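You operate a simulated robot arm through the tools that you are given. There is no shell and no other tool. Be economical: measure what you need, move in short steps, check, and stop when the job is done.

You are at the controls of a simulated two-armed robot. One attempt, no reset.

Task
Move the red hose from the yellow port to the green port.
Fine: shut the yellow lever and open the black slider before the plug comes out. Then slider shut, green lever open, one stroke out and back.

Only the result counts: the job must be done as asked and must still hold three seconds after the hand-in. Knocking over, shifting, dropping, spilling or breaking anything else fails it.

Robot
Two 7-joint arms with fingered hands on one trunk, on a base that drives. Base frame: it is fixed to the floor where the robot stands at the start and does not move with it; the origin is under the middle of the robot, x ahead of it, y to its left, z up; the surface under the hand at the start is at about z = 800. Units: mm, rad, N and s.
The left shoulder is at the start at [40, 146, 1280], the right one opposite. With the tool pointing down near the work surface each hand reaches from about 100 to 680 mm from the robot's upright axis, wherever it stands, measured 20 degrees to its own side. Places, roughly: big black knob [500, 0, 1300]; big red lever [500, 300, 1300]; black valve slider [600, -400, 1200]; blue hand valve [500, -500, 1000]; blue valve knob [400, -1000, 1000]; cream pad on the bench cylinder [400, -500, 800]; green dial [400, -300, 900]; green lever [500, 300, 900]; green port [300, 400, 800]; low black lever [400, -800, 400]; orange lever [500, -600, 1300]; purple lever [500, 0, 900]; red lever on the tank [600, -900, 1200]; white dial [400, -500, 900]; white lever [400, -800, 1000]; white valve knob [500, 200, 1100]. Payload 4 kg a hand.
The tool frame of a hand sits at the grasp point between the pads (the TCP): z along the fingers, y along the line on which they close. The tips reach 26 mm beyond it. The gripper opens to 148 mm. The gripper's body begins 73 mm behind the TCP. The gripper is a hand of 3 fingers: y runs from the thumb to the fingers, the wrist lies at [0, 0, -224] in the tool frame.
Orientation is that of the tool frame in the base frame, as a unit quaternion [x, y, z, w]. With the fingers straight down and closing along the base's y, the tool's x points along the base's -x, its y along +y and its z along -z.

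Tools
- The arms move only by the tool nudge_tool. It takes "left_series", "right_series" or both (then of equal length, played together; a hand with none holds still); each is a list of rows, each an object (a shift or turn left out is 0) with "delta_pos": the shift along the tool's x, y, z in mm, a list of three; "turn": the turn, a rotation vector about the tool's x, y, z in rad, a list of three. In form: [{"delta_pos": [x, y, z], "turn": [rx, ry, rz]}, ...]. A call has 1 to 20 rows; each row shifts and turns the commanded pose from where the row before left it, along the tool's axes as they then stand. Rows are played at 5 a second. More than 50 mm and 0.15 rad between two rows, and nothing of the call is played. Where a pose cannot be reached the arm comes as near as it can. A force on the tool above 90 N (or 10 N above the force at the start of the call, whichever is more), or a blocked arm, ends the call early, and 0.2 s more pass. In this call time passes only in rows, and 0.2 s behind the last. The reply holds the time, the measured pose of the TCP, the force on the tool along the base axes, the opening and the grip force, in the units named above and with some noise, with the torque about the TCP (base axes, N m) and any sound that the robot's microphone picked up, and new pictures: "pictures" is both (left out), scene, wrist or none (wrist: the cameras of the hands that moved).
- Cameras (640 x 400 px; columns grow to the right, rows downward): "scene" is now at [116.2, -17.6, 1517.3]; the picture's right is [-0.15, -0.99, 0.00], its down [-0.54, 0.08, -0.84] and it looks along [0.83, -0.12, -0.54] (base axes); focal length 214 px, centre (320, 200). "left" rides on the left gripper at [-68, -39, -90] in its tool frame; the picture's right is [0.50, -0.87, 0.00], its down [0.65, 0.38, -0.65] and it looks along [0.57, 0.33, 0.76] (tool axes); focal length 222 px, centre (320, 200). "right" rides on the right gripper at [68, -39, -90] in its tool frame; the picture's right is [0.50, 0.87, 0.00], its down [-0.66, 0.38, -0.65] and it looks along [-0.57, 0.33, 0.76] (tool axes); focal length 222 px, centre (320, 200).
- move_column(by): slides the trunk up (or, below 0, down) by that many mm; the arms and the scene camera ride with it, the base frame stays. It gives what a move gives, with no picture.
- steer(legs): drives the robot by 1 to 6 legs, each [ahead, left, turn to the left] in mm, mm and rad, along the robot's own axes; the way and the turn of a leg run together, so that a leg with both is an arc; at most 1500 mm and 3.142 rad a leg. The arms and the cameras ride along, it lands a little off, and it stops where it bumps. It gives what a move gives, and a new picture of the scene camera.
- curl_fingers(finger1, finger2, thumb_bend, hand): sets how far each is bent, from 0 (flat) to 1 (curled in); at 0.3 the hand is open as for a grip, at 0.7 the pads meet at the TCP. One left out holds its place. A second passes; each finger stops where it meets its share of the squeeze, and holds until it gets a number again. It is the only way to open and close the hand. It gives what a move gives, with no picture; readings hold the bend of each and the force on the fingers (four entries, about 0 where the hand has none), thumb and palm.
- turn_head(pan, tilt): turns the head with the scene camera to pan (to the left, within 1.501 rad either way) and tilt (down, from -0.506 to 1.204), counted from straight ahead of the robot. It gives what a move gives, and a new picture of the scene camera.
- probe_pixels(camera, pixels): for up to 12 pixels [column, row] of the newest picture of that camera ("zoom" is the newest enlarged one), the place [x, y, z] in the base frame of the surface seen there, good to about 2 mm, but the place of the scene camera against the robot may be out by one fixed shift of up to 12 mm in any direction. No time passes.
- inspect(camera, box): a new picture of the part [left, top, right, bottom] of that camera's present view, enlarged. No time passes.
- close_job(): hands the job in; it is judged then, once.

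Go step by step. Measure first, check grasps and placings, and put right what went wrong. The budget is 80 turns and 260 pictures, counting those below and the enlarged ones. Unless the task says otherwise, let go and move clear before handing in.

The tools are called after ">>>" as name(argument=value, ...) on one line, values as JSON. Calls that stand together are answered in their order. nudge_tool: Moves the arms, as the interface text tells. Its arguments: {"type":"object","properties":{"left_series":{"type":"array","items":{"type":"object","properties":{"delta_pos":{"type":"array","items":{"type":"number"}},"turn":{"type":"array","items":{"type":"number"}}}}},"right_series":{"type":"array","items":{"type":"object","properties":{"delta_pos":{"type":"array","items":{"type":"number"}},"turn":{"type":"array","items":{"type":"number"}}}}},"pictures":{"type":"string","enum":["both","scene","wrist","none"]}},"required":[]} The other tools are called the same way: move_column (by) slides the trunk up or down; curl_fingers (finger1, finger2, thumb_bend, hand) moves the fingers one by one; steer (legs) drives the base; turn_head (pan, tilt) turns the head that bears the scene camera; probe_pixels (camera, pixels) gives the place of the surface under pixels of a picture; inspect (camera, box) takes an enlarged picture of a part of a camera's view; close_job () hands the job in.

At the start:

```text
time_s: 0.0
left_tcp_pos: [426.2, 151.0, 1390.1]
left_tool_rot: [-0.001, 1.0, 0.0, 0.0]
left_wrist_force: [-0.3, 0.2, -1.0]
left_moment: [0.03, 0.02, 0.0]
left_grip_width: 147.9
left_grasp_force: 0.1
left_shape: jaw
left_bend: [0.3, 0.3, 0.3]
left_finger forces: [0.1, 0.0, 0.0, 0.0, 0.0, 0.0]
right_tcp_pos: [404.7, -203.4, 1399.0]
right_tool_rot: [0.001, 1.0, 0.001, -0.001]
right_wrist_force: [-0.8, -0.1, 0.0]
right_moment: [0.01, -0.02, -0.02]
right_grip_width: 147.8
right_grasp_force: 0.0
right_shape: jaw
right_bend: [0.3, 0.3, 0.3]
right_finger forces: [0.0, 0.0, 0.0, 0.0, 0.1, 0.1]
trunk travel left (down, up): [-450.0, 56.0]
robot x, y, heading: [-4.7, -1.2, 0.001]
head pan, tilt: [-0.148, 0.572]
```

scene: 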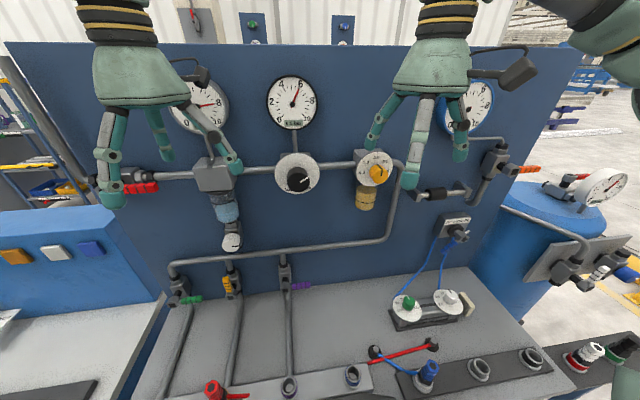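
right: 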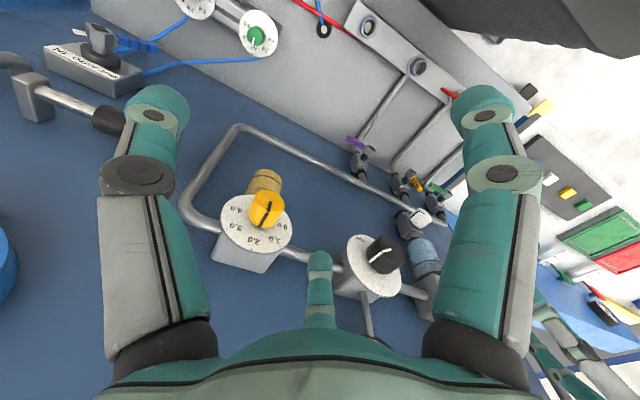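
left: 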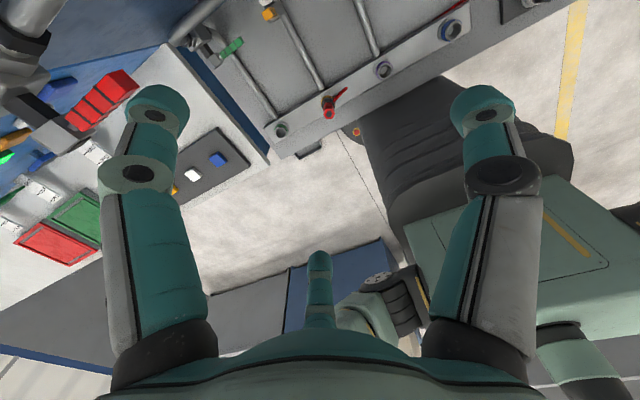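

The first picture shows the levers around (190-300, 285) and the port row at the bottom edge, with the red plug near (215, 390). I'll tilt the head down to see the ports properly and enlarge the pictures of the valves.

>>> inspect(camera="scene", box=[140, 240, 340, 365])

>>> inspect(camera="scene", box=[380, 120, 580, 245])

>>> inspect(camera="left", box=[180, 0, 500, 200])

>>> turn_head(pan=0.3, tilt=0.9)

```text
3.20 times, centred on (240, 302) of scene
```

zoom: 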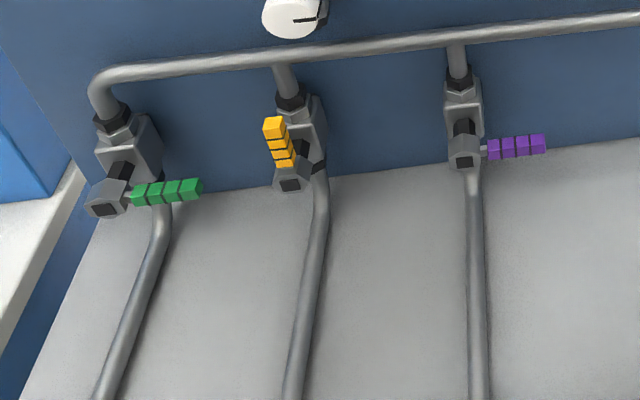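

```text
3.20 times, centred on (480, 182) of scene
```

zoom: 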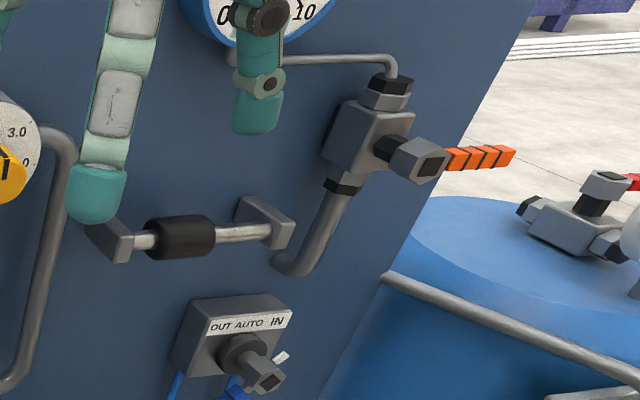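

```text
2.00 times, centred on (340, 100) of left
```

zoom: 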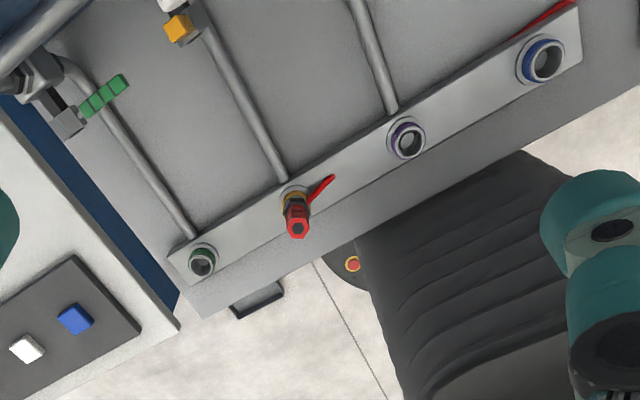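

```text
time_s: 0.9
left_tcp_pos: [425.0, 152.2, 1390.2]
left_tool_rot: [-0.001, 1.0, 0.0, 0.0]
left_wrist_force: [0.1, -0.4, 0.4]
left_moment: [0.02, 0.0, 0.0]
left_grip_width: 147.8
left_grasp_force: 0.1
left_shape: jaw
left_bend: [0.3, 0.3, 0.3]
left_finger forces: [0.1, 0.0, 0.0, 0.0, 0.1, 0.0]
right_tcp_pos: [402.7, -203.5, 1398.8]
right_tool_rot: [0.001, 1.0, 0.002, 0.0]
right_wrist_force: [0.6, 0.3, 0.3]
right_moment: [-0.02, 0.03, 0.0]
right_grip_width: 148.0
right_grasp_force: 0.1
right_shape: jaw
right_bend: [0.3, 0.3, 0.3]
right_finger forces: [0.1, 0.1, 0.0, 0.0, 0.0, 0.1]
trunk travel left (down, up): [-450.0, 56.0]
robot x, y, heading: [-1.4, 1.4, -0.0]
head pan, tilt: [0.3, 0.901]
```

scene: 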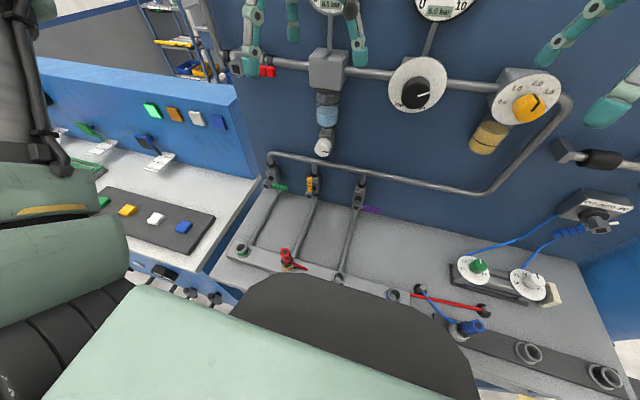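

The yellow lever (310,183) lies along its pipe, so it is open. Green and purple are crosswise, so shut. The red plug is in the second port at (287,258), and I'll enlarge the details and measure the key places.

>>> inspect(camera="scene", box=[220, 230, 380, 330])

>>> inspect(camera="scene", box=[400, 180, 640, 330])

>>> probe_pixels(camera="scene", pixels=[[286, 252], [302, 267], [243, 249], [338, 280], [392, 295], [310, 176], [310, 190], [283, 188], [598, 158], [605, 226], [480, 266], [528, 282]])

>>> turn_head(pan=-0.7, tilt=0.7)

```text
4.00 times, centred on (300, 280) of scene
```

zoom: 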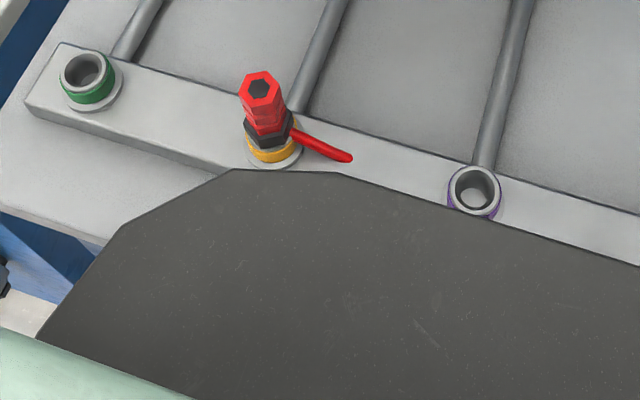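

```text
2.67 times, centred on (520, 255) of scene
```

zoom: 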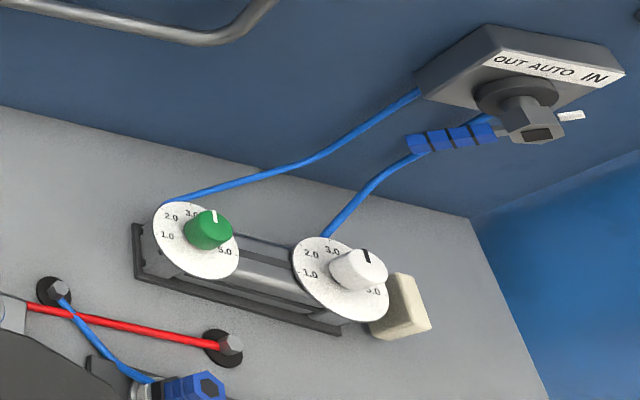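

```text
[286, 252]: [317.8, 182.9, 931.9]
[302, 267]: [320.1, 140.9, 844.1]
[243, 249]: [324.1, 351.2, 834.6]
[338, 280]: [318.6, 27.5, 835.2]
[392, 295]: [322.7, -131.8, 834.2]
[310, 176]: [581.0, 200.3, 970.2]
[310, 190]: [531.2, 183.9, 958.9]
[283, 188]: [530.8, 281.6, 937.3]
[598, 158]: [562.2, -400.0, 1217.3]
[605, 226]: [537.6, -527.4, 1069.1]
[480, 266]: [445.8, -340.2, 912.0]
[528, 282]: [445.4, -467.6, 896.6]
```

```text
time_s: 2.2
left_tcp_pos: [425.8, 151.8, 1389.7]
left_tool_rot: [0.0, 1.0, 0.0, -0.001]
left_wrist_force: [-0.7, -0.2, -0.9]
left_moment: [-0.04, 0.01, -0.04]
left_grip_width: 147.9
left_grasp_force: 0.0
left_shape: jaw
left_bend: [0.3, 0.3, 0.3]
left_finger forces: [0.0, 0.0, 0.0, 0.0, 0.1, 0.0]
right_tcp_pos: [405.0, -202.8, 1398.8]
right_tool_rot: [0.001, 1.0, 0.0, 0.0]
right_wrist_force: [0.2, 0.3, -1.3]
right_moment: [0.0, 0.03, 0.01]
right_grip_width: 148.0
right_grasp_force: 0.2
right_shape: jaw
right_bend: [0.3, 0.3, 0.3]
right_finger forces: [0.0, 0.0, 0.0, 0.1, 0.0, 0.1]
trunk travel left (down, up): [-450.0, 56.0]
robot x, y, heading: [3.5, -1.0, 0.001]
head pan, tilt: [-0.7, 0.7]
```

scene: 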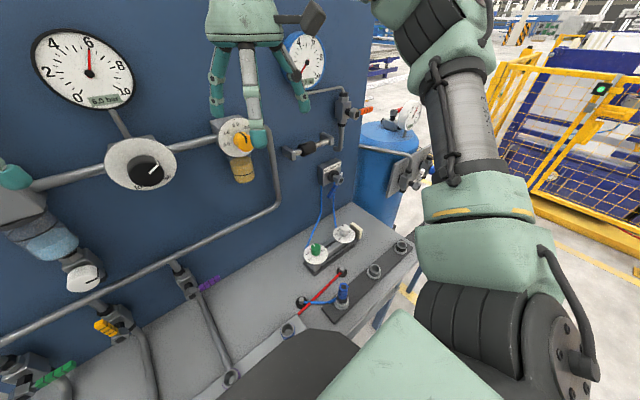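

The hand valve at (332,172) carries the OUT/AUTO/IN label. I'll enlarge it and the slider to read their present states.

>>> inspect(camera="scene", box=[270, 90, 398, 170])

>>> inspect(camera="scene", box=[300, 150, 364, 190])

>>> inspect(camera="scene", box=[270, 210, 430, 310])

>>> probe_pixels(camera="scene", pixels=[[288, 152], [308, 147], [327, 139], [332, 165], [336, 180], [330, 185], [357, 228], [342, 285], [318, 290], [341, 270]])

```text
5.00 times, centred on (334, 130) of scene
```

zoom: 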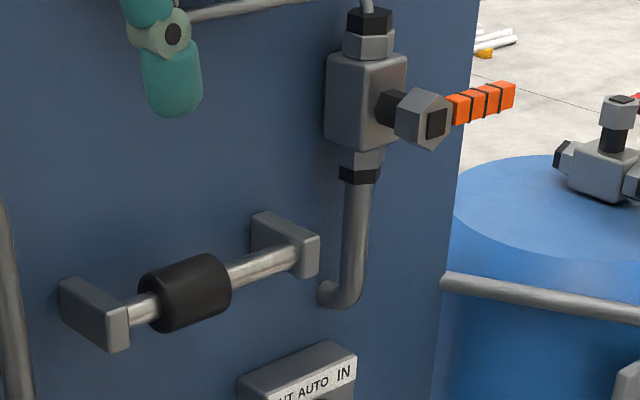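

```text
10.00 times, centred on (332, 170) of scene
```

zoom: 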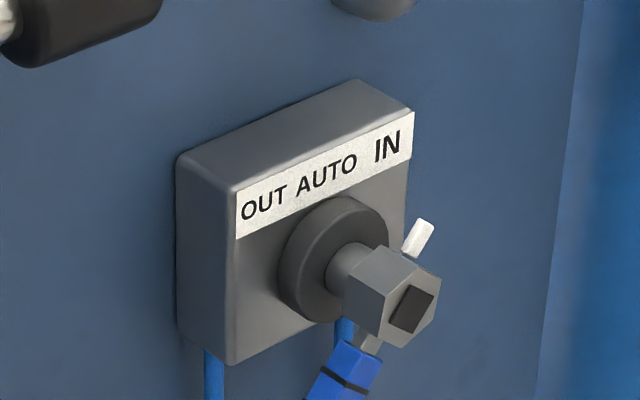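

```text
4.00 times, centred on (350, 260) of scene
```

zoom: 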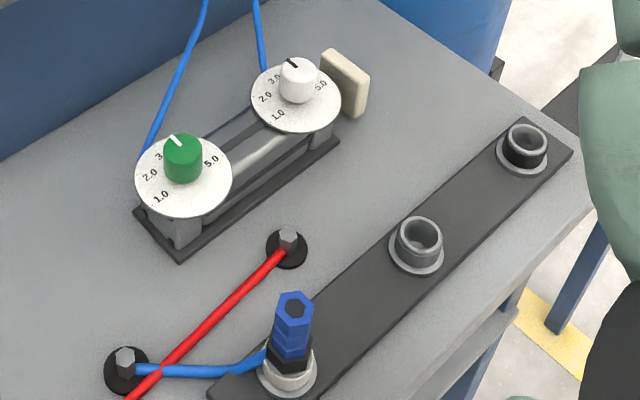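

```text
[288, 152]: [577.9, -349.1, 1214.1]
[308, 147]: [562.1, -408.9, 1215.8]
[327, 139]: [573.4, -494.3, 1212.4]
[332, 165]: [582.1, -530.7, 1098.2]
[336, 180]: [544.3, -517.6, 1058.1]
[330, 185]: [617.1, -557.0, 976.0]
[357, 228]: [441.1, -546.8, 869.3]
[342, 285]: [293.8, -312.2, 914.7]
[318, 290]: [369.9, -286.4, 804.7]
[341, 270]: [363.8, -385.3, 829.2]
```

The white pointer on the hand valve stands at IN and the cylinder is in. The slider sleeve sits left of centre on its rod. I'll close both hands into pokers and pull the left hand back and low while turning it to point forward.

>>> curl_fingers(hand="left", finger1=0.7, finger2=0.7, thumb_bend=0.7)

>>> nudge_tool(left_series=[{"turn": [0, -0.145, 0], "delta_pos": [15, 0, 10]}, {"turn": [0, -0.145, 0], "delta_pos": [15, 0, 20]}, {"turn": [0, -0.145, 0], "delta_pos": [15, 0, 20]}, {"turn": [0, -0.145, 0], "delta_pos": [20, 0, 20]}, {"turn": [0, -0.145, 0], "delta_pos": [20, 0, 10]}, {"turn": [0, -0.145, 0], "delta_pos": [25, 0, 0]}, {"turn": [0, -0.145, 0], "delta_pos": [30, 0, 0]}, {"turn": [0, -0.145, 0], "delta_pos": [30, 0, 0]}], pictures="both")

>>> turn_head(pan=0.3, tilt=0.6)

```text
time_s: 3.2
left_tcp_pos: [427.1, 152.9, 1389.3]
left_tool_rot: [-0.001, 1.0, 0.001, 0.0]
left_wrist_force: [0.1, -0.1, 0.2]
left_moment: [-0.05, -0.02, -0.03]
left_grip_width: 0.3
left_grasp_force: 0.0
left_shape: fingers
left_bend: [0.69, 0.69, 0.7]
left_finger forces: [0.0, 0.1, 0.0, 0.0, 0.1, 0.0]
right_tcp_pos: [403.6, -202.2, 1397.5]
right_tool_rot: [0.001, 1.0, 0.001, 0.0]
right_wrist_force: [-0.7, 0.6, -0.1]
right_moment: [0.0, 0.04, -0.02]
right_grip_width: 148.0
right_grasp_force: 0.1
right_shape: jaw
right_bend: [0.3, 0.3, 0.3]
right_finger forces: [0.0, 0.0, 0.0, 0.0, 0.0, 0.0]
trunk travel left (down, up): [-450.0, 56.0]
robot x, y, heading: [0.2, -3.1, -0.002]
head pan, tilt: [-0.7, 0.7]
```

```text
time_s: 5.0
left_tcp_pos: [434.4, 82.7, 1332.0]
left_tool_rot: [-0.002, 0.837, 0.002, 0.547]
left_wrist_force: [0.6, -0.1, 0.4]
left_moment: [-0.01, 0.01, 0.0]
left_grip_width: 0.1
left_grasp_force: 0.1
left_shape: fingers
left_bend: [0.69, 0.69, 0.7]
left_finger forces: [0.1, 0.1, 0.0, 0.0, 0.0, 0.0]
left hand out of reach, approached as far as the arm can: row 5, 6, 7, 8
right_tcp_pos: [404.3, -205.4, 1398.6]
right_tool_rot: [0.001, 1.0, 0.002, 0.0]
right_wrist_force: [0.5, 0.1, -0.1]
right_moment: [0.02, 0.02, 0.0]
right_grip_width: 147.9
right_grasp_force: 0.0
right_shape: jaw
right_bend: [0.3, 0.3, 0.3]
right_finger forces: [0.1, 0.0, 0.0, 0.0, 0.1, 0.0]
trunk travel left (down, up): [-450.0, 56.0]
robot x, y, heading: [1.0, 4.1, 0.0]
head pan, tilt: [-0.7, 0.7]
```

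scene: 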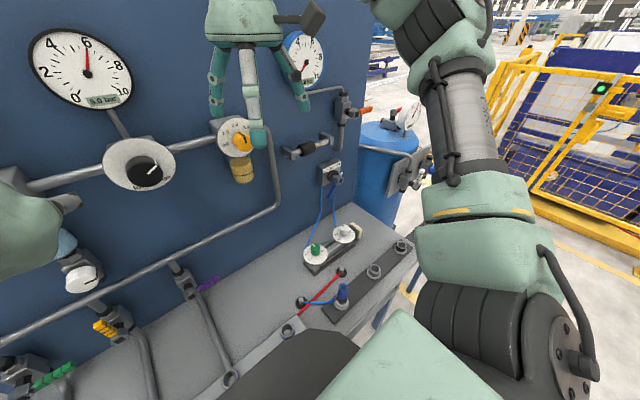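
left: 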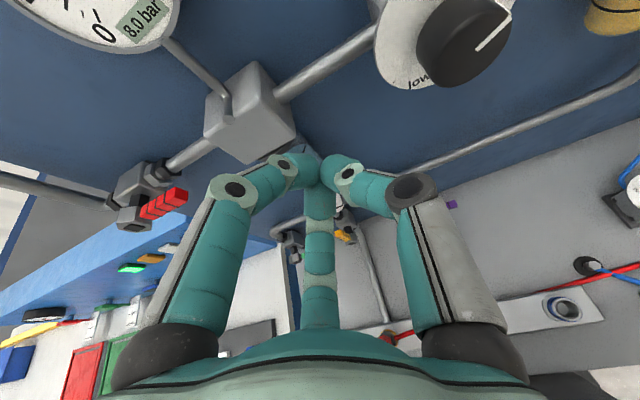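

```text
time_s: 6.2
left_tcp_pos: [433.4, 84.9, 1332.9]
left_tool_rot: [0.0, 0.838, 0.0, 0.546]
left_wrist_force: [0.0, -0.1, 0.5]
left_moment: [0.02, -0.03, 0.04]
left_grip_width: 0.3
left_grasp_force: 0.0
left_shape: fingers
left_bend: [0.69, 0.69, 0.7]
left_finger forces: [0.0, 0.0, 0.0, 0.1, 0.0, 0.0]
right_tcp_pos: [403.4, -202.9, 1399.3]
right_tool_rot: [0.002, 1.0, 0.002, 0.0]
right_wrist_force: [-0.5, -0.3, -0.2]
right_moment: [0.0, -0.01, -0.02]
right_grip_width: 147.8
right_grasp_force: 0.0
right_shape: jaw
right_bend: [0.3, 0.3, 0.3]
right_finger forces: [0.0, 0.1, 0.0, 0.1, 0.1, 0.0]
trunk travel left (down, up): [-450.0, 56.0]
robot x, y, heading: [-0.1, -0.9, -0.0]
head pan, tilt: [0.3, 0.6]
```

scene: 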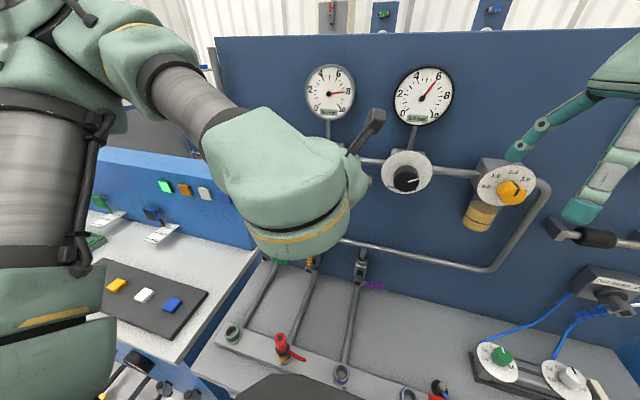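

The left hand now points forward and about 24° down, but it is cramped against the shoulder. I'll move it down and back in front of the yellow lever at about [400, 235, 993] to look from there.

>>> nudge_tool(left_series=[{"delta_pos": [40.4, 18.7, 13.7]}, {"delta_pos": [40.4, 18.7, 13.7]}, {"delta_pos": [40.4, 18.7, 13.7]}, {"delta_pos": [40.4, 18.7, 13.7]}, {"delta_pos": [40.4, 18.7, 13.7]}, {"delta_pos": [40.4, 18.7, 13.7]}, {"delta_pos": [40.4, 18.7, 13.7]}, {"delta_pos": [40.4, 18.7, 13.7]}])

```text
time_s: 8.0
left_tcp_pos: [460.0, 60.6, 1176.2]
left_tool_rot: [-0.049, 0.837, -0.012, 0.545]
left_wrist_force: [0.5, -0.1, 0.0]
left_moment: [-0.01, 0.0, -0.02]
left_grip_width: 0.2
left_grasp_force: 0.1
left_shape: fingers
left_bend: [0.69, 0.7, 0.7]
left_finger forces: [0.0, 0.0, 0.1, 0.0, 0.1, 0.1]
left hand out of reach, approached as far as the arm can: row 1, 2, 3, 4, 5, 6, 7, 8
right_tcp_pos: [404.8, -200.4, 1397.9]
right_tool_rot: [0.001, 1.0, 0.0, -0.001]
right_wrist_force: [0.4, 0.0, 0.3]
right_moment: [-0.01, 0.01, 0.02]
right_grip_width: 148.0
right_grasp_force: 0.1
right_shape: jaw
right_bend: [0.3, 0.3, 0.3]
right_finger forces: [0.0, 0.0, 0.0, 0.1, 0.0, 0.0]
trunk travel left (down, up): [-450.0, 56.0]
robot x, y, heading: [-0.2, 1.3, 0.007]
head pan, tilt: [0.3, 0.6]
```

scene: 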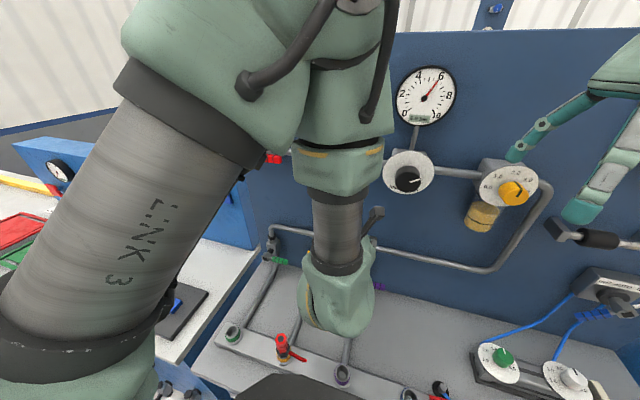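
left: 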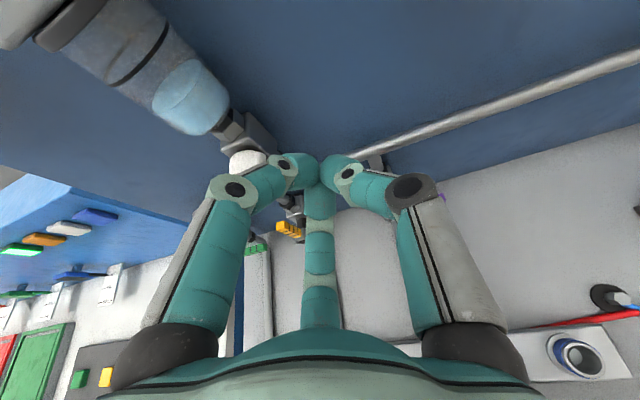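

The forward pose close in is out of reach because the wrist is too near the shoulder. I'll back the base off 220 mm to give the arm room.

>>> steer(legs=[[-220, 0, 0]])

>>> nudge_tool(left_series=[{"delta_pos": [0, 30, 20]}, {"delta_pos": [0, 30, 30]}])

```text
time_s: 9.7
left_tcp_pos: [241.5, 62.5, 1170.1]
left_tool_rot: [-0.049, 0.841, -0.008, 0.539]
left_wrist_force: [0.9, -0.7, 0.8]
left_moment: [0.0, 0.0, 0.02]
left_grip_width: 0.0
left_grasp_force: 0.0
left_shape: fingers
left_bend: [0.69, 0.7, 0.7]
left_finger forces: [0.1, 0.1, 0.0, 0.0, 0.0, 0.1]
right_tcp_pos: [188.8, -202.7, 1397.4]
right_tool_rot: [0.001, 1.0, 0.0, -0.002]
right_wrist_force: [0.0, 0.1, -0.8]
right_moment: [0.01, -0.01, 0.02]
right_grip_width: 147.8
right_grasp_force: 0.0
right_shape: jaw
right_bend: [0.3, 0.3, 0.3]
right_finger forces: [0.1, 0.1, 0.0, 0.1, 0.0, 0.0]
trunk travel left (down, up): [-450.0, 56.0]
robot x, y, heading: [-216.0, 2.7, -0.004]
head pan, tilt: [0.3, 0.6]
```

scene: 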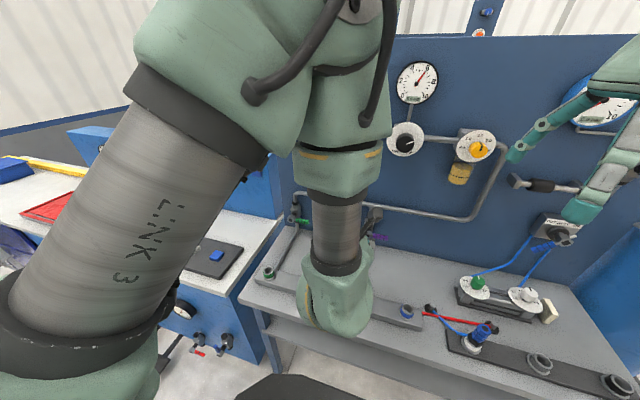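

```text
time_s: 10.3
left_tcp_pos: [269.8, 75.1, 1182.2]
left_tool_rot: [-0.054, 0.842, -0.002, 0.536]
left_wrist_force: [-0.2, 0.5, 0.7]
left_moment: [0.02, 0.0, -0.03]
left_grip_width: 0.0
left_grasp_force: 0.1
left_shape: fingers
left_bend: [0.69, 0.7, 0.7]
left_finger forces: [0.0, 0.0, 0.1, 0.0, 0.1, 0.1]
left hand out of reach, approached as far as the arm can: row 1, 2
right_tcp_pos: [189.6, -201.4, 1398.4]
right_tool_rot: [0.001, 1.0, 0.001, -0.001]
right_wrist_force: [0.6, -0.1, 0.3]
right_moment: [0.02, 0.0, 0.03]
right_grip_width: 148.0
right_grasp_force: 0.0
right_shape: jaw
right_bend: [0.3, 0.3, 0.3]
right_finger forces: [0.0, 0.0, 0.0, 0.0, 0.0, 0.0]
trunk travel left (down, up): [-450.0, 56.0]
robot x, y, heading: [-212.4, -5.2, 0.001]
head pan, tilt: [0.3, 0.6]
```

scene: 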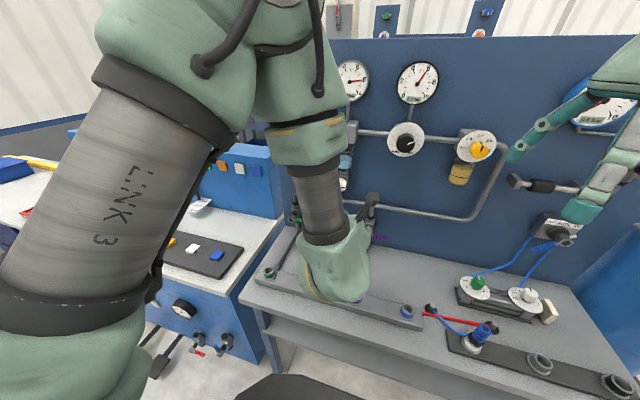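
left: 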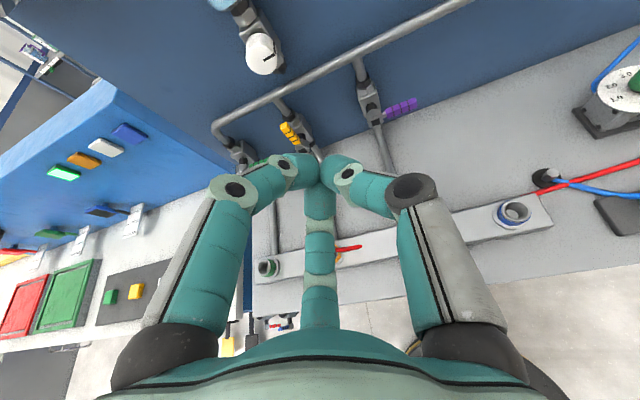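

The arm is still short of the command. I'll extend forward, which opens up the elbow, and see how it follows.

>>> nudge_tool(left_series=[{"delta_pos": [-17, 0, 40]}, {"delta_pos": [-17, 0, 40]}, {"delta_pos": [-17, 0, 40]}, {"delta_pos": [0, 0, 0]}])

```text
time_s: 11.3
left_tcp_pos: [398.0, 78.4, 1184.1]
left_tool_rot: [-0.05, 0.839, -0.006, 0.542]
left_wrist_force: [-0.5, -0.1, -0.7]
left_moment: [-0.05, 0.0, 0.02]
left_grip_width: 0.4
left_grasp_force: 0.0
left_shape: fingers
left_bend: [0.69, 0.7, 0.7]
left_finger forces: [0.0, 0.1, 0.0, 0.0, 0.1, 0.0]
left hand out of reach, approached as far as the arm can: row 1
right_tcp_pos: [185.4, -203.1, 1398.0]
right_tool_rot: [0.001, 1.0, 0.002, 0.0]
right_wrist_force: [-0.2, 0.2, 0.3]
right_moment: [0.01, -0.04, -0.02]
right_grip_width: 147.9
right_grasp_force: 0.1
right_shape: jaw
right_bend: [0.3, 0.3, 0.3]
right_finger forces: [0.0, 0.0, 0.0, 0.1, 0.1, 0.0]
trunk travel left (down, up): [-450.0, 56.0]
robot x, y, heading: [-217.6, -1.5, -0.001]
head pan, tilt: [0.3, 0.6]
```

scene: 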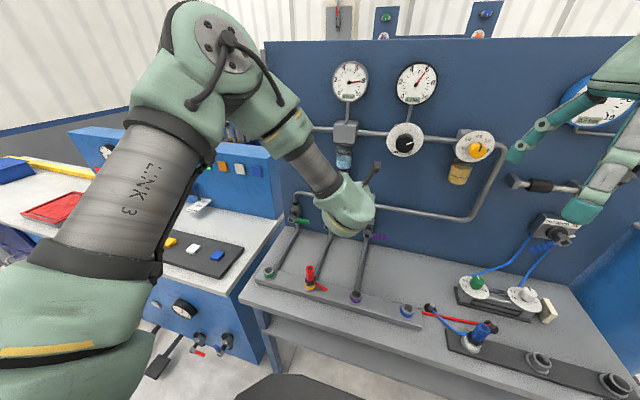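
left: 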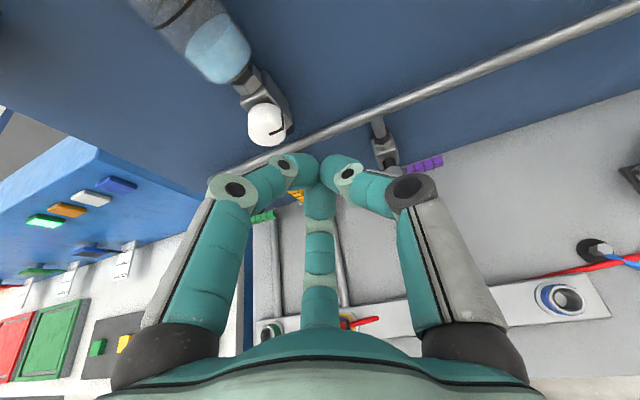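

Now every row is reachable. The hand is at [398, 78, 1184], so I'll go down and left to about [400, 235, 990] in front of the yellow lever.

>>> nudge_tool(left_series=[{"delta_pos": [30, 26, 13]}, {"delta_pos": [30, 26, 13]}, {"delta_pos": [30, 26, 13]}, {"delta_pos": [30, 26, 13]}, {"delta_pos": [30, 26, 13]}, {"delta_pos": [30, 26, 13]}])

>>> inspect(camera="scene", box=[260, 180, 420, 280])

```text
time_s: 12.7
left_tcp_pos: [474.0, 88.8, 1125.5]
left_tool_rot: [-0.053, 0.846, -0.002, 0.531]
left_wrist_force: [0.4, 0.1, 0.2]
left_moment: [-0.01, -0.02, 0.01]
left_grip_width: 0.0
left_grasp_force: 0.0
left_shape: fingers
left_bend: [0.69, 0.7, 0.7]
left_finger forces: [0.0, 0.1, 0.0, 0.1, 0.0, 0.0]
left hand out of reach, approached as far as the arm can: row 1, 2, 3, 4, 5, 6
right_tcp_pos: [188.1, -202.5, 1398.0]
right_tool_rot: [0.0, 1.0, 0.001, -0.002]
right_wrist_force: [0.4, -0.2, 0.2]
right_moment: [0.01, 0.04, 0.0]
right_grip_width: 148.1
right_grasp_force: 0.2
right_shape: jaw
right_bend: [0.3, 0.3, 0.3]
right_finger forces: [0.0, 0.0, 0.1, 0.0, 0.0, 0.0]
trunk travel left (down, up): [-450.0, 56.0]
robot x, y, heading: [-221.4, 0.1, 0.001]
head pan, tilt: [0.3, 0.6]
```

scene: 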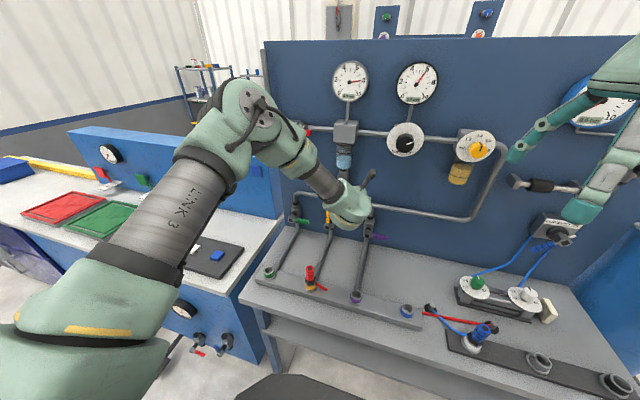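
left: 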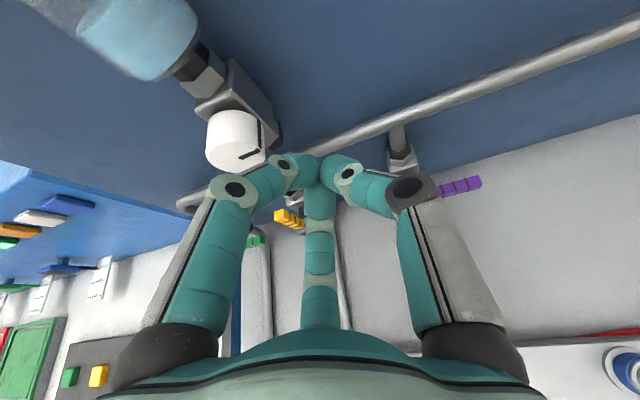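

```text
4.00 times, centred on (340, 230) of scene
```

zoom: 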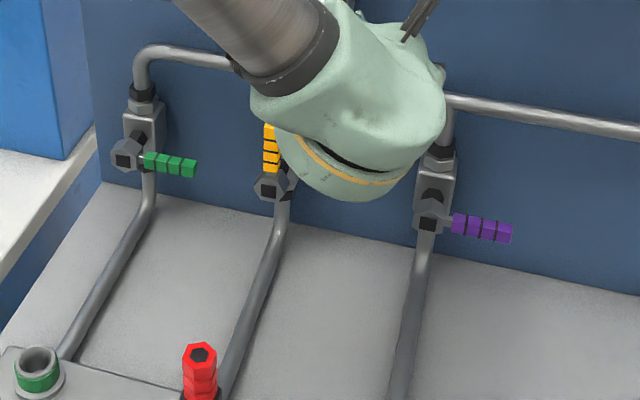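

The wrist limit appears when the hand is low and pointing forward, so I'll lower the trunk instead to bring the shoulder level with the levers. First I'll retract the hand.

>>> nudge_tool(left_series=[{"delta_pos": [0, 0, -40]}, {"delta_pos": [0, 0, -40]}], pictures="none")

>>> move_column(by=-200)

>>> nudge_tool(left_series=[{"delta_pos": [0, 40, 0]}, {"delta_pos": [0, 40, 0]}, {"delta_pos": [0, 40, 0]}])

```text
time_s: 13.3
left_tcp_pos: [405.6, 76.6, 1169.8]
left_tool_rot: [-0.052, 0.841, -0.005, 0.539]
left_wrist_force: [-0.1, 0.9, -0.7]
left_moment: [-0.01, 0.04, -0.02]
left_grip_width: 0.0
left_grasp_force: 0.1
left_shape: fingers
left_bend: [0.69, 0.7, 0.7]
left_finger forces: [0.1, 0.0, 0.0, 0.1, 0.0, 0.0]
left hand out of reach, approached as far as the arm can: row 1
right_tcp_pos: [183.5, -203.6, 1400.7]
right_tool_rot: [0.001, 1.0, 0.002, 0.001]
right_wrist_force: [-0.5, -0.8, -0.8]
right_moment: [0.0, -0.02, 0.0]
right_grip_width: 148.0
right_grasp_force: 0.0
right_shape: jaw
right_bend: [0.3, 0.3, 0.3]
right_finger forces: [0.1, 0.1, 0.0, 0.1, 0.0, 0.0]
trunk travel left (down, up): [-450.0, 56.0]
robot x, y, heading: [-215.3, -0.5, -0.001]
head pan, tilt: [0.3, 0.6]
```

```text
time_s: 15.5
left_tcp_pos: [406.8, 77.7, 969.9]
left_tool_rot: [-0.052, 0.842, -0.005, 0.538]
left_wrist_force: [0.5, -0.5, 0.6]
left_moment: [0.02, -0.01, -0.01]
left_grip_width: 0.0
left_grasp_force: 0.1
left_shape: fingers
left_bend: [0.69, 0.7, 0.7]
left_finger forces: [0.0, 0.0, 0.0, 0.0, 0.0, 0.0]
right_tcp_pos: [185.7, -203.7, 1198.7]
right_tool_rot: [0.001, 1.0, 0.001, -0.001]
right_wrist_force: [0.5, 0.6, -0.3]
right_moment: [0.0, -0.02, 0.01]
right_grip_width: 147.9
right_grasp_force: 0.1
right_shape: jaw
right_bend: [0.3, 0.3, 0.3]
right_finger forces: [0.0, 0.1, 0.1, 0.1, 0.1, 0.0]
trunk travel left (down, up): [-250.0, 256.0]
robot x, y, heading: [-219.4, 1.5, 0.003]
head pan, tilt: [0.3, 0.6]
```

```text
time_s: 16.3
left_tcp_pos: [422.5, 169.6, 1012.9]
left_tool_rot: [-0.054, 0.845, -0.002, 0.532]
left_wrist_force: [-0.5, 0.2, 0.3]
left_moment: [-0.07, -0.02, -0.03]
left_grip_width: 0.2
left_grasp_force: 0.0
left_shape: fingers
left_bend: [0.69, 0.7, 0.7]
left_finger forces: [0.0, 0.0, 0.0, 0.1, 0.0, 0.0]
left hand out of reach, approached as far as the arm can: row 1, 2, 3
right_tcp_pos: [185.9, -200.7, 1199.5]
right_tool_rot: [0.002, 1.0, 0.0, 0.0]
right_wrist_force: [-0.3, 1.2, 0.4]
right_moment: [-0.09, 0.0, -0.04]
right_grip_width: 148.2
right_grasp_force: 0.0
right_shape: jaw
right_bend: [0.3, 0.3, 0.3]
right_finger forces: [0.1, 0.1, 0.0, 0.0, 0.0, 0.0]
trunk travel left (down, up): [-250.0, 256.0]
robot x, y, heading: [-219.0, 3.8, 0.004]
head pan, tilt: [0.3, 0.6]
```

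scene: 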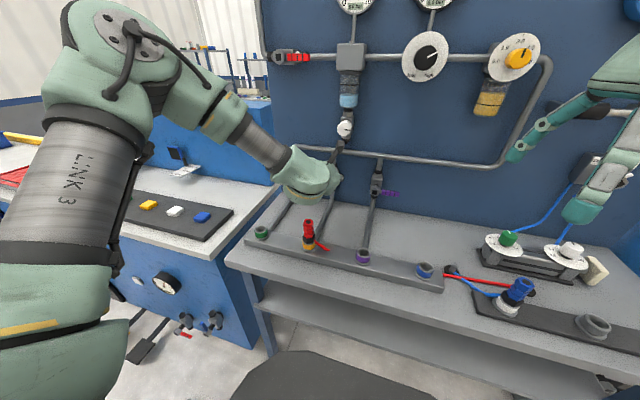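
left: 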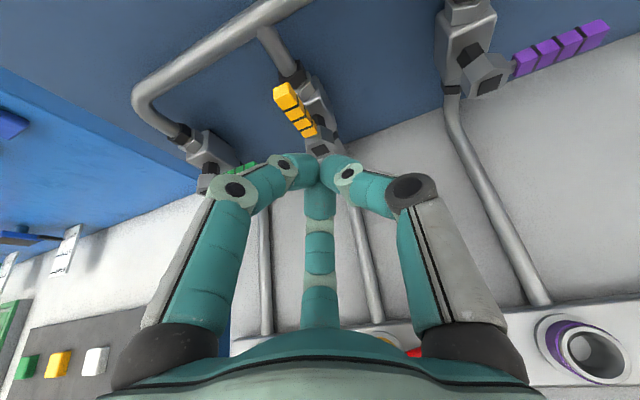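

From [422, 170, 1013] the wrist camera shows the whole yellow handle (282,90)-(315,135). I'll measure it precisely.

>>> probe_pixels(camera="left", pixels=[[284, 92], [292, 106], [300, 118], [308, 130], [320, 148], [280, 97], [292, 90], [545, 55], [595, 35], [485, 78], [245, 168], [315, 100]])

```text
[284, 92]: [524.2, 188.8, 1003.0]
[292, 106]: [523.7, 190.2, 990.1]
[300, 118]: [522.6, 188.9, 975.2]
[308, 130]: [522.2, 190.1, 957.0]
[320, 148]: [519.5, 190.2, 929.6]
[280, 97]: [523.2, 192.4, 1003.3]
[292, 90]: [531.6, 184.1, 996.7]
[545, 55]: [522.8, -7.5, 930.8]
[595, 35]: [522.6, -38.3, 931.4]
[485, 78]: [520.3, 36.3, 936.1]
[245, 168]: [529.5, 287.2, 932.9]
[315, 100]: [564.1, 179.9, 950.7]
```

The handle runs from hub [530, 190, 930] up to z 1005. I'll put the closed fingertips on its left side and then sweep right and down to shut it, starting with a move left.

>>> nudge_tool(left_series=[{"delta_pos": [0, 25, 15]}, {"delta_pos": [0, 25, 15]}, {"delta_pos": [0, 25, 0]}])

```text
time_s: 17.1
left_tcp_pos: [437.3, 282.8, 1024.0]
left_tool_rot: [-0.051, 0.842, -0.007, 0.537]
left_wrist_force: [0.1, 1.0, 0.2]
left_moment: [-0.01, -0.01, -0.04]
left_grip_width: 0.0
left_grasp_force: 0.0
left_shape: fingers
left_bend: [0.69, 0.7, 0.7]
left_finger forces: [0.1, 0.0, 0.0, 0.0, 0.0, 0.0]
left hand out of reach, approached as far as the arm can: row 1, 2, 3
right_tcp_pos: [184.6, -198.1, 1200.1]
right_tool_rot: [0.001, 1.0, -0.001, 0.0]
right_wrist_force: [0.2, 0.2, 0.5]
right_moment: [-0.05, 0.01, 0.0]
right_grip_width: 147.8
right_grasp_force: 0.1
right_shape: jaw
right_bend: [0.3, 0.3, 0.3]
right_finger forces: [0.0, 0.0, 0.0, 0.1, 0.0, 0.0]
trunk travel left (down, up): [-250.0, 256.0]
robot x, y, heading: [-218.7, 1.3, 0.001]
head pan, tilt: [0.3, 0.6]
```

scene: 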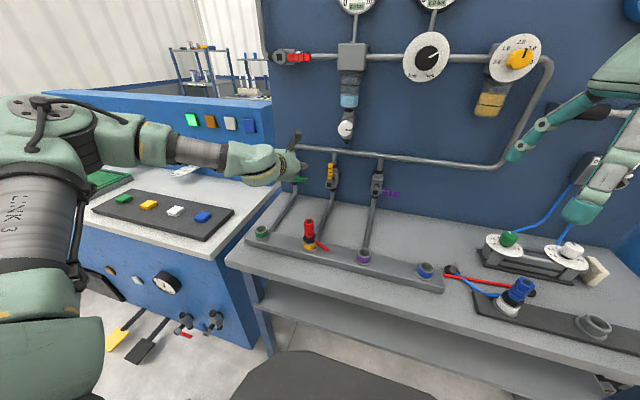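
left: 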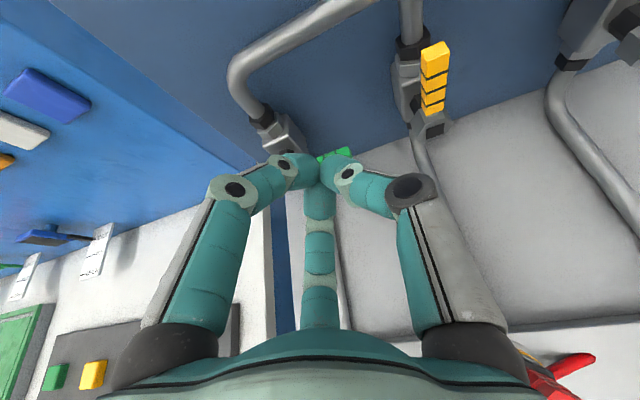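

The command seems to have carried on to y≈280. I'll go forward to the start point left of the handle, about [516, 232, 995].

>>> nudge_tool(left_series=[{"delta_pos": [-22, -14, 20]}, {"delta_pos": [-22, -14, 20]}, {"delta_pos": [-22, -14, 20]}])

>>> probe_pixels(camera="scene", pixels=[[30, 110], [100, 150], [80, 230], [150, 145]])

```text
time_s: 17.9
left_tcp_pos: [525.7, 248.1, 1059.6]
left_tool_rot: [-0.052, 0.842, -0.003, 0.537]
left_wrist_force: [-0.8, 0.2, -0.1]
left_moment: [-0.02, 0.03, 0.01]
left_grip_width: 0.3
left_grasp_force: 0.1
left_shape: fingers
left_bend: [0.69, 0.7, 0.7]
left_finger forces: [0.0, 0.0, 0.0, 0.0, 0.0, 0.0]
right_tcp_pos: [186.9, -204.4, 1198.1]
right_tool_rot: [0.001, 1.0, 0.003, -0.001]
right_wrist_force: [-0.9, 0.3, -0.1]
right_moment: [0.01, -0.01, -0.02]
right_grip_width: 147.7
right_grasp_force: 0.2
right_shape: jaw
right_bend: [0.3, 0.3, 0.3]
right_finger forces: [0.0, 0.0, 0.1, 0.0, 0.1, 0.0]
trunk travel left (down, up): [-250.0, 256.0]
robot x, y, heading: [-224.8, -1.6, 0.001]
head pan, tilt: [0.3, 0.6]
```

scene: 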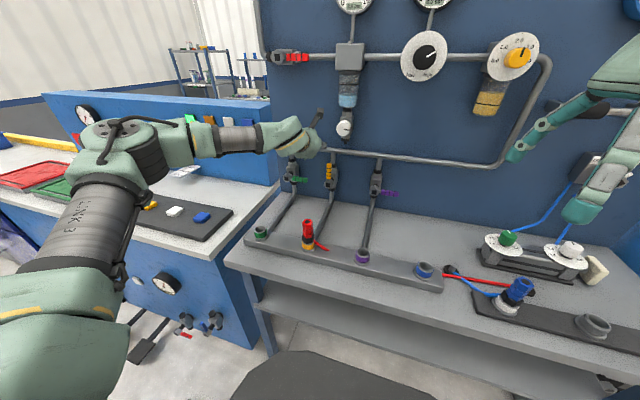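
left: 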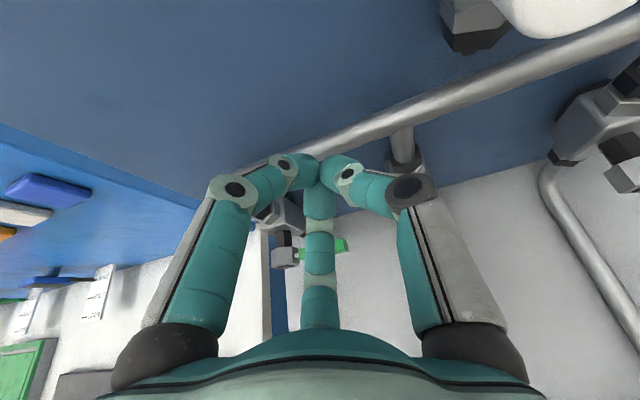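

```text
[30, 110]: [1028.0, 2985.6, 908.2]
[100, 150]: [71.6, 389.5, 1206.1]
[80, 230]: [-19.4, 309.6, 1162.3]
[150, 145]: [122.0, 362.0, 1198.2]
```

The hand is reachable at [526, 248, 1060]. Now straight down about 65 mm, beside the yellow handle.

>>> nudge_tool(left_series=[{"delta_pos": [21, 0, 6]}, {"delta_pos": [21, 0, 6]}, {"delta_pos": [21, 0, 6]}])

>>> inspect(camera="scene", box=[250, 100, 410, 200])

```text
time_s: 18.7
left_tcp_pos: [513.9, 244.3, 997.5]
left_tool_rot: [-0.052, 0.841, -0.005, 0.538]
left_wrist_force: [0.2, -0.4, 0.6]
left_moment: [0.01, 0.0, 0.0]
left_grip_width: 0.0
left_grasp_force: 0.0
left_shape: fingers
left_bend: [0.69, 0.7, 0.7]
left_finger forces: [0.0, 0.0, 0.0, 0.0, 0.0, 0.1]
right_tcp_pos: [185.3, -202.6, 1198.5]
right_tool_rot: [0.001, 1.0, 0.001, -0.001]
right_wrist_force: [0.1, 0.8, 0.2]
right_moment: [-0.01, 0.0, 0.01]
right_grip_width: 147.9
right_grasp_force: 0.0
right_shape: jaw
right_bend: [0.3, 0.3, 0.3]
right_finger forces: [0.1, 0.0, 0.0, 0.0, 0.0, 0.1]
trunk travel left (down, up): [-250.0, 256.0]
robot x, y, heading: [-214.8, 0.2, -0.001]
head pan, tilt: [0.3, 0.6]
```

scene: 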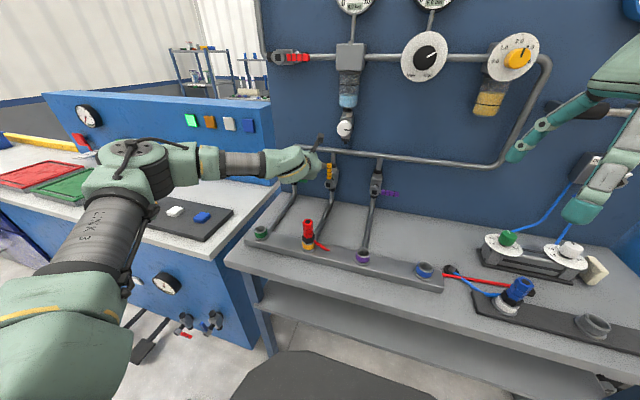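
left: 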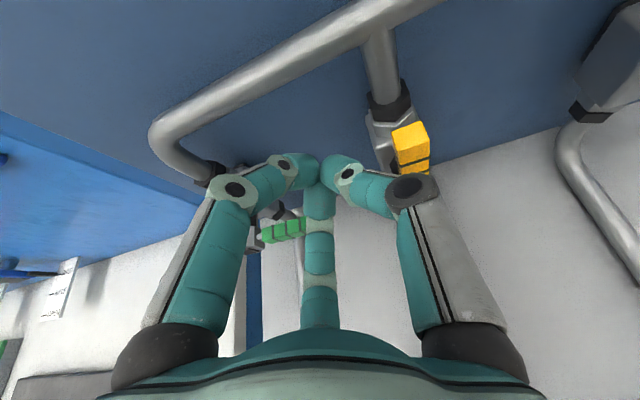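

```text
4.00 times, centred on (330, 150) of scene
```

zoom: 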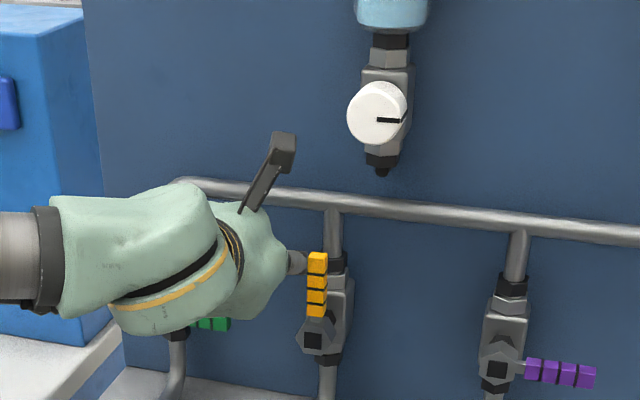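

The fingertips are left of the handle, which is at (410,145) in the wrist view. I'll sweep right, then curve down.

>>> nudge_tool(left_series=[{"delta_pos": [0, -18, 0]}, {"delta_pos": [0, -18, 0]}, {"delta_pos": [0, -18, 0]}, {"delta_pos": [0, -16, 0]}, {"delta_pos": [6, -13, 3]}, {"delta_pos": [12, -12, 5]}, {"delta_pos": [14, -8, 6]}, {"delta_pos": [9, -4, 4]}])

>>> inspect(camera="scene", box=[250, 100, 410, 200])

```text
time_s: 20.5
left_tcp_pos: [521.4, 132.7, 959.3]
left_tool_rot: [-0.051, 0.842, -0.005, 0.538]
left_wrist_force: [0.2, -0.3, 1.7]
left_moment: [0.0, -0.01, 0.01]
left_grip_width: 0.0
left_grasp_force: 0.8
left_shape: fingers
left_bend: [0.69, 0.7, 0.7]
left_finger forces: [0.0, 1.2, 0.0, 0.0, 0.0, 0.0]
right_tcp_pos: [185.7, -204.5, 1198.6]
right_tool_rot: [0.001, 1.0, 0.001, 0.0]
right_wrist_force: [-0.2, -0.5, 0.3]
right_moment: [0.01, 0.02, 0.03]
right_grip_width: 148.1
right_grasp_force: 0.0
right_shape: jaw
right_bend: [0.3, 0.3, 0.3]
right_finger forces: [0.0, 0.1, 0.0, 0.0, 0.0, 0.1]
trunk travel left (down, up): [-250.0, 256.0]
robot x, y, heading: [-220.0, 2.9, -0.003]
head pan, tilt: [0.3, 0.6]
```

scene: 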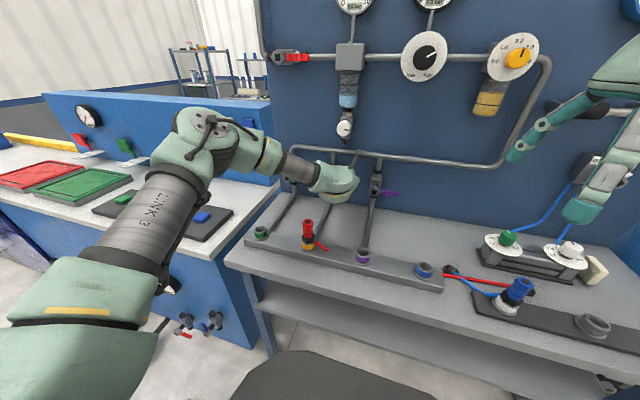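
left: 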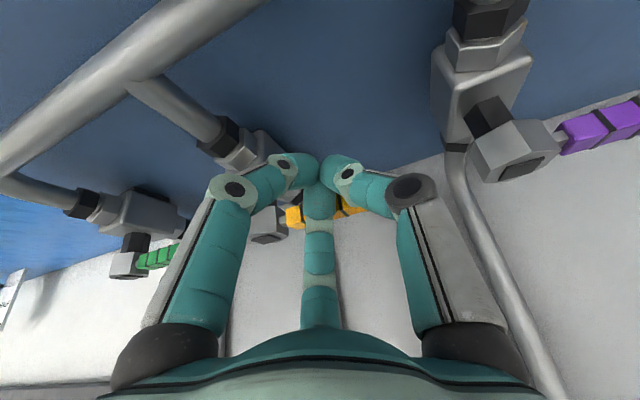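

```text
4.00 times, centred on (330, 150) of scene
```

zoom: 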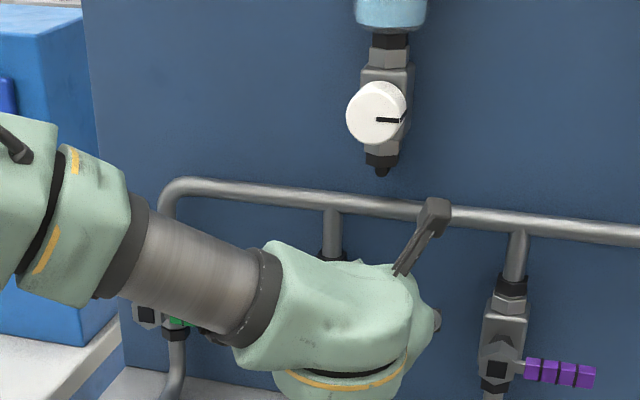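

The handle now lies crosswise under the fingers at (300-350, 212). I'll press a little further down to find its stop.

>>> nudge_tool(left_series=[{"delta_pos": [5, 0, 2]}, {"delta_pos": [5, 0, 2]}, {"delta_pos": [5, 0, 2]}], pictures="wrist")

>>> probe_pixels(camera="left", pixels=[[268, 235], [294, 217], [355, 210], [150, 258]])

```text
time_s: 21.3
left_tcp_pos: [519.4, 132.1, 947.5]
left_tool_rot: [-0.053, 0.84, -0.004, 0.541]
left_wrist_force: [-8.1, 1.8, 16.1]
left_moment: [0.17, 0.05, 0.06]
left_grip_width: 4.4
left_grasp_force: 12.6
left_shape: fingers
left_bend: [0.66, 0.72, 0.7]
left_finger forces: [0.1, 23.8, 0.0, 0.0, 0.0, 0.1]
right_tcp_pos: [182.7, -203.0, 1200.0]
right_tool_rot: [0.001, 1.0, 0.001, 0.0]
right_wrist_force: [-0.2, 0.1, 0.3]
right_moment: [-0.01, 0.02, 0.0]
right_grip_width: 147.7
right_grasp_force: 0.1
right_shape: jaw
right_bend: [0.3, 0.3, 0.3]
right_finger forces: [0.0, 0.0, 0.0, 0.0, 0.0, 0.1]
trunk travel left (down, up): [-250.0, 256.0]
robot x, y, heading: [-216.4, -4.8, 0.004]
head pan, tilt: [0.3, 0.6]
```

left: 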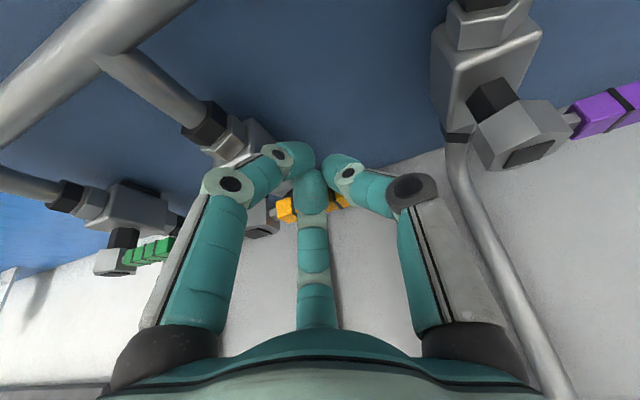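

```text
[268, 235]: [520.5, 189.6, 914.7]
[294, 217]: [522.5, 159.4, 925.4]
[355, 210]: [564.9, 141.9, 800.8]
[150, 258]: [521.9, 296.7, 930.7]
```

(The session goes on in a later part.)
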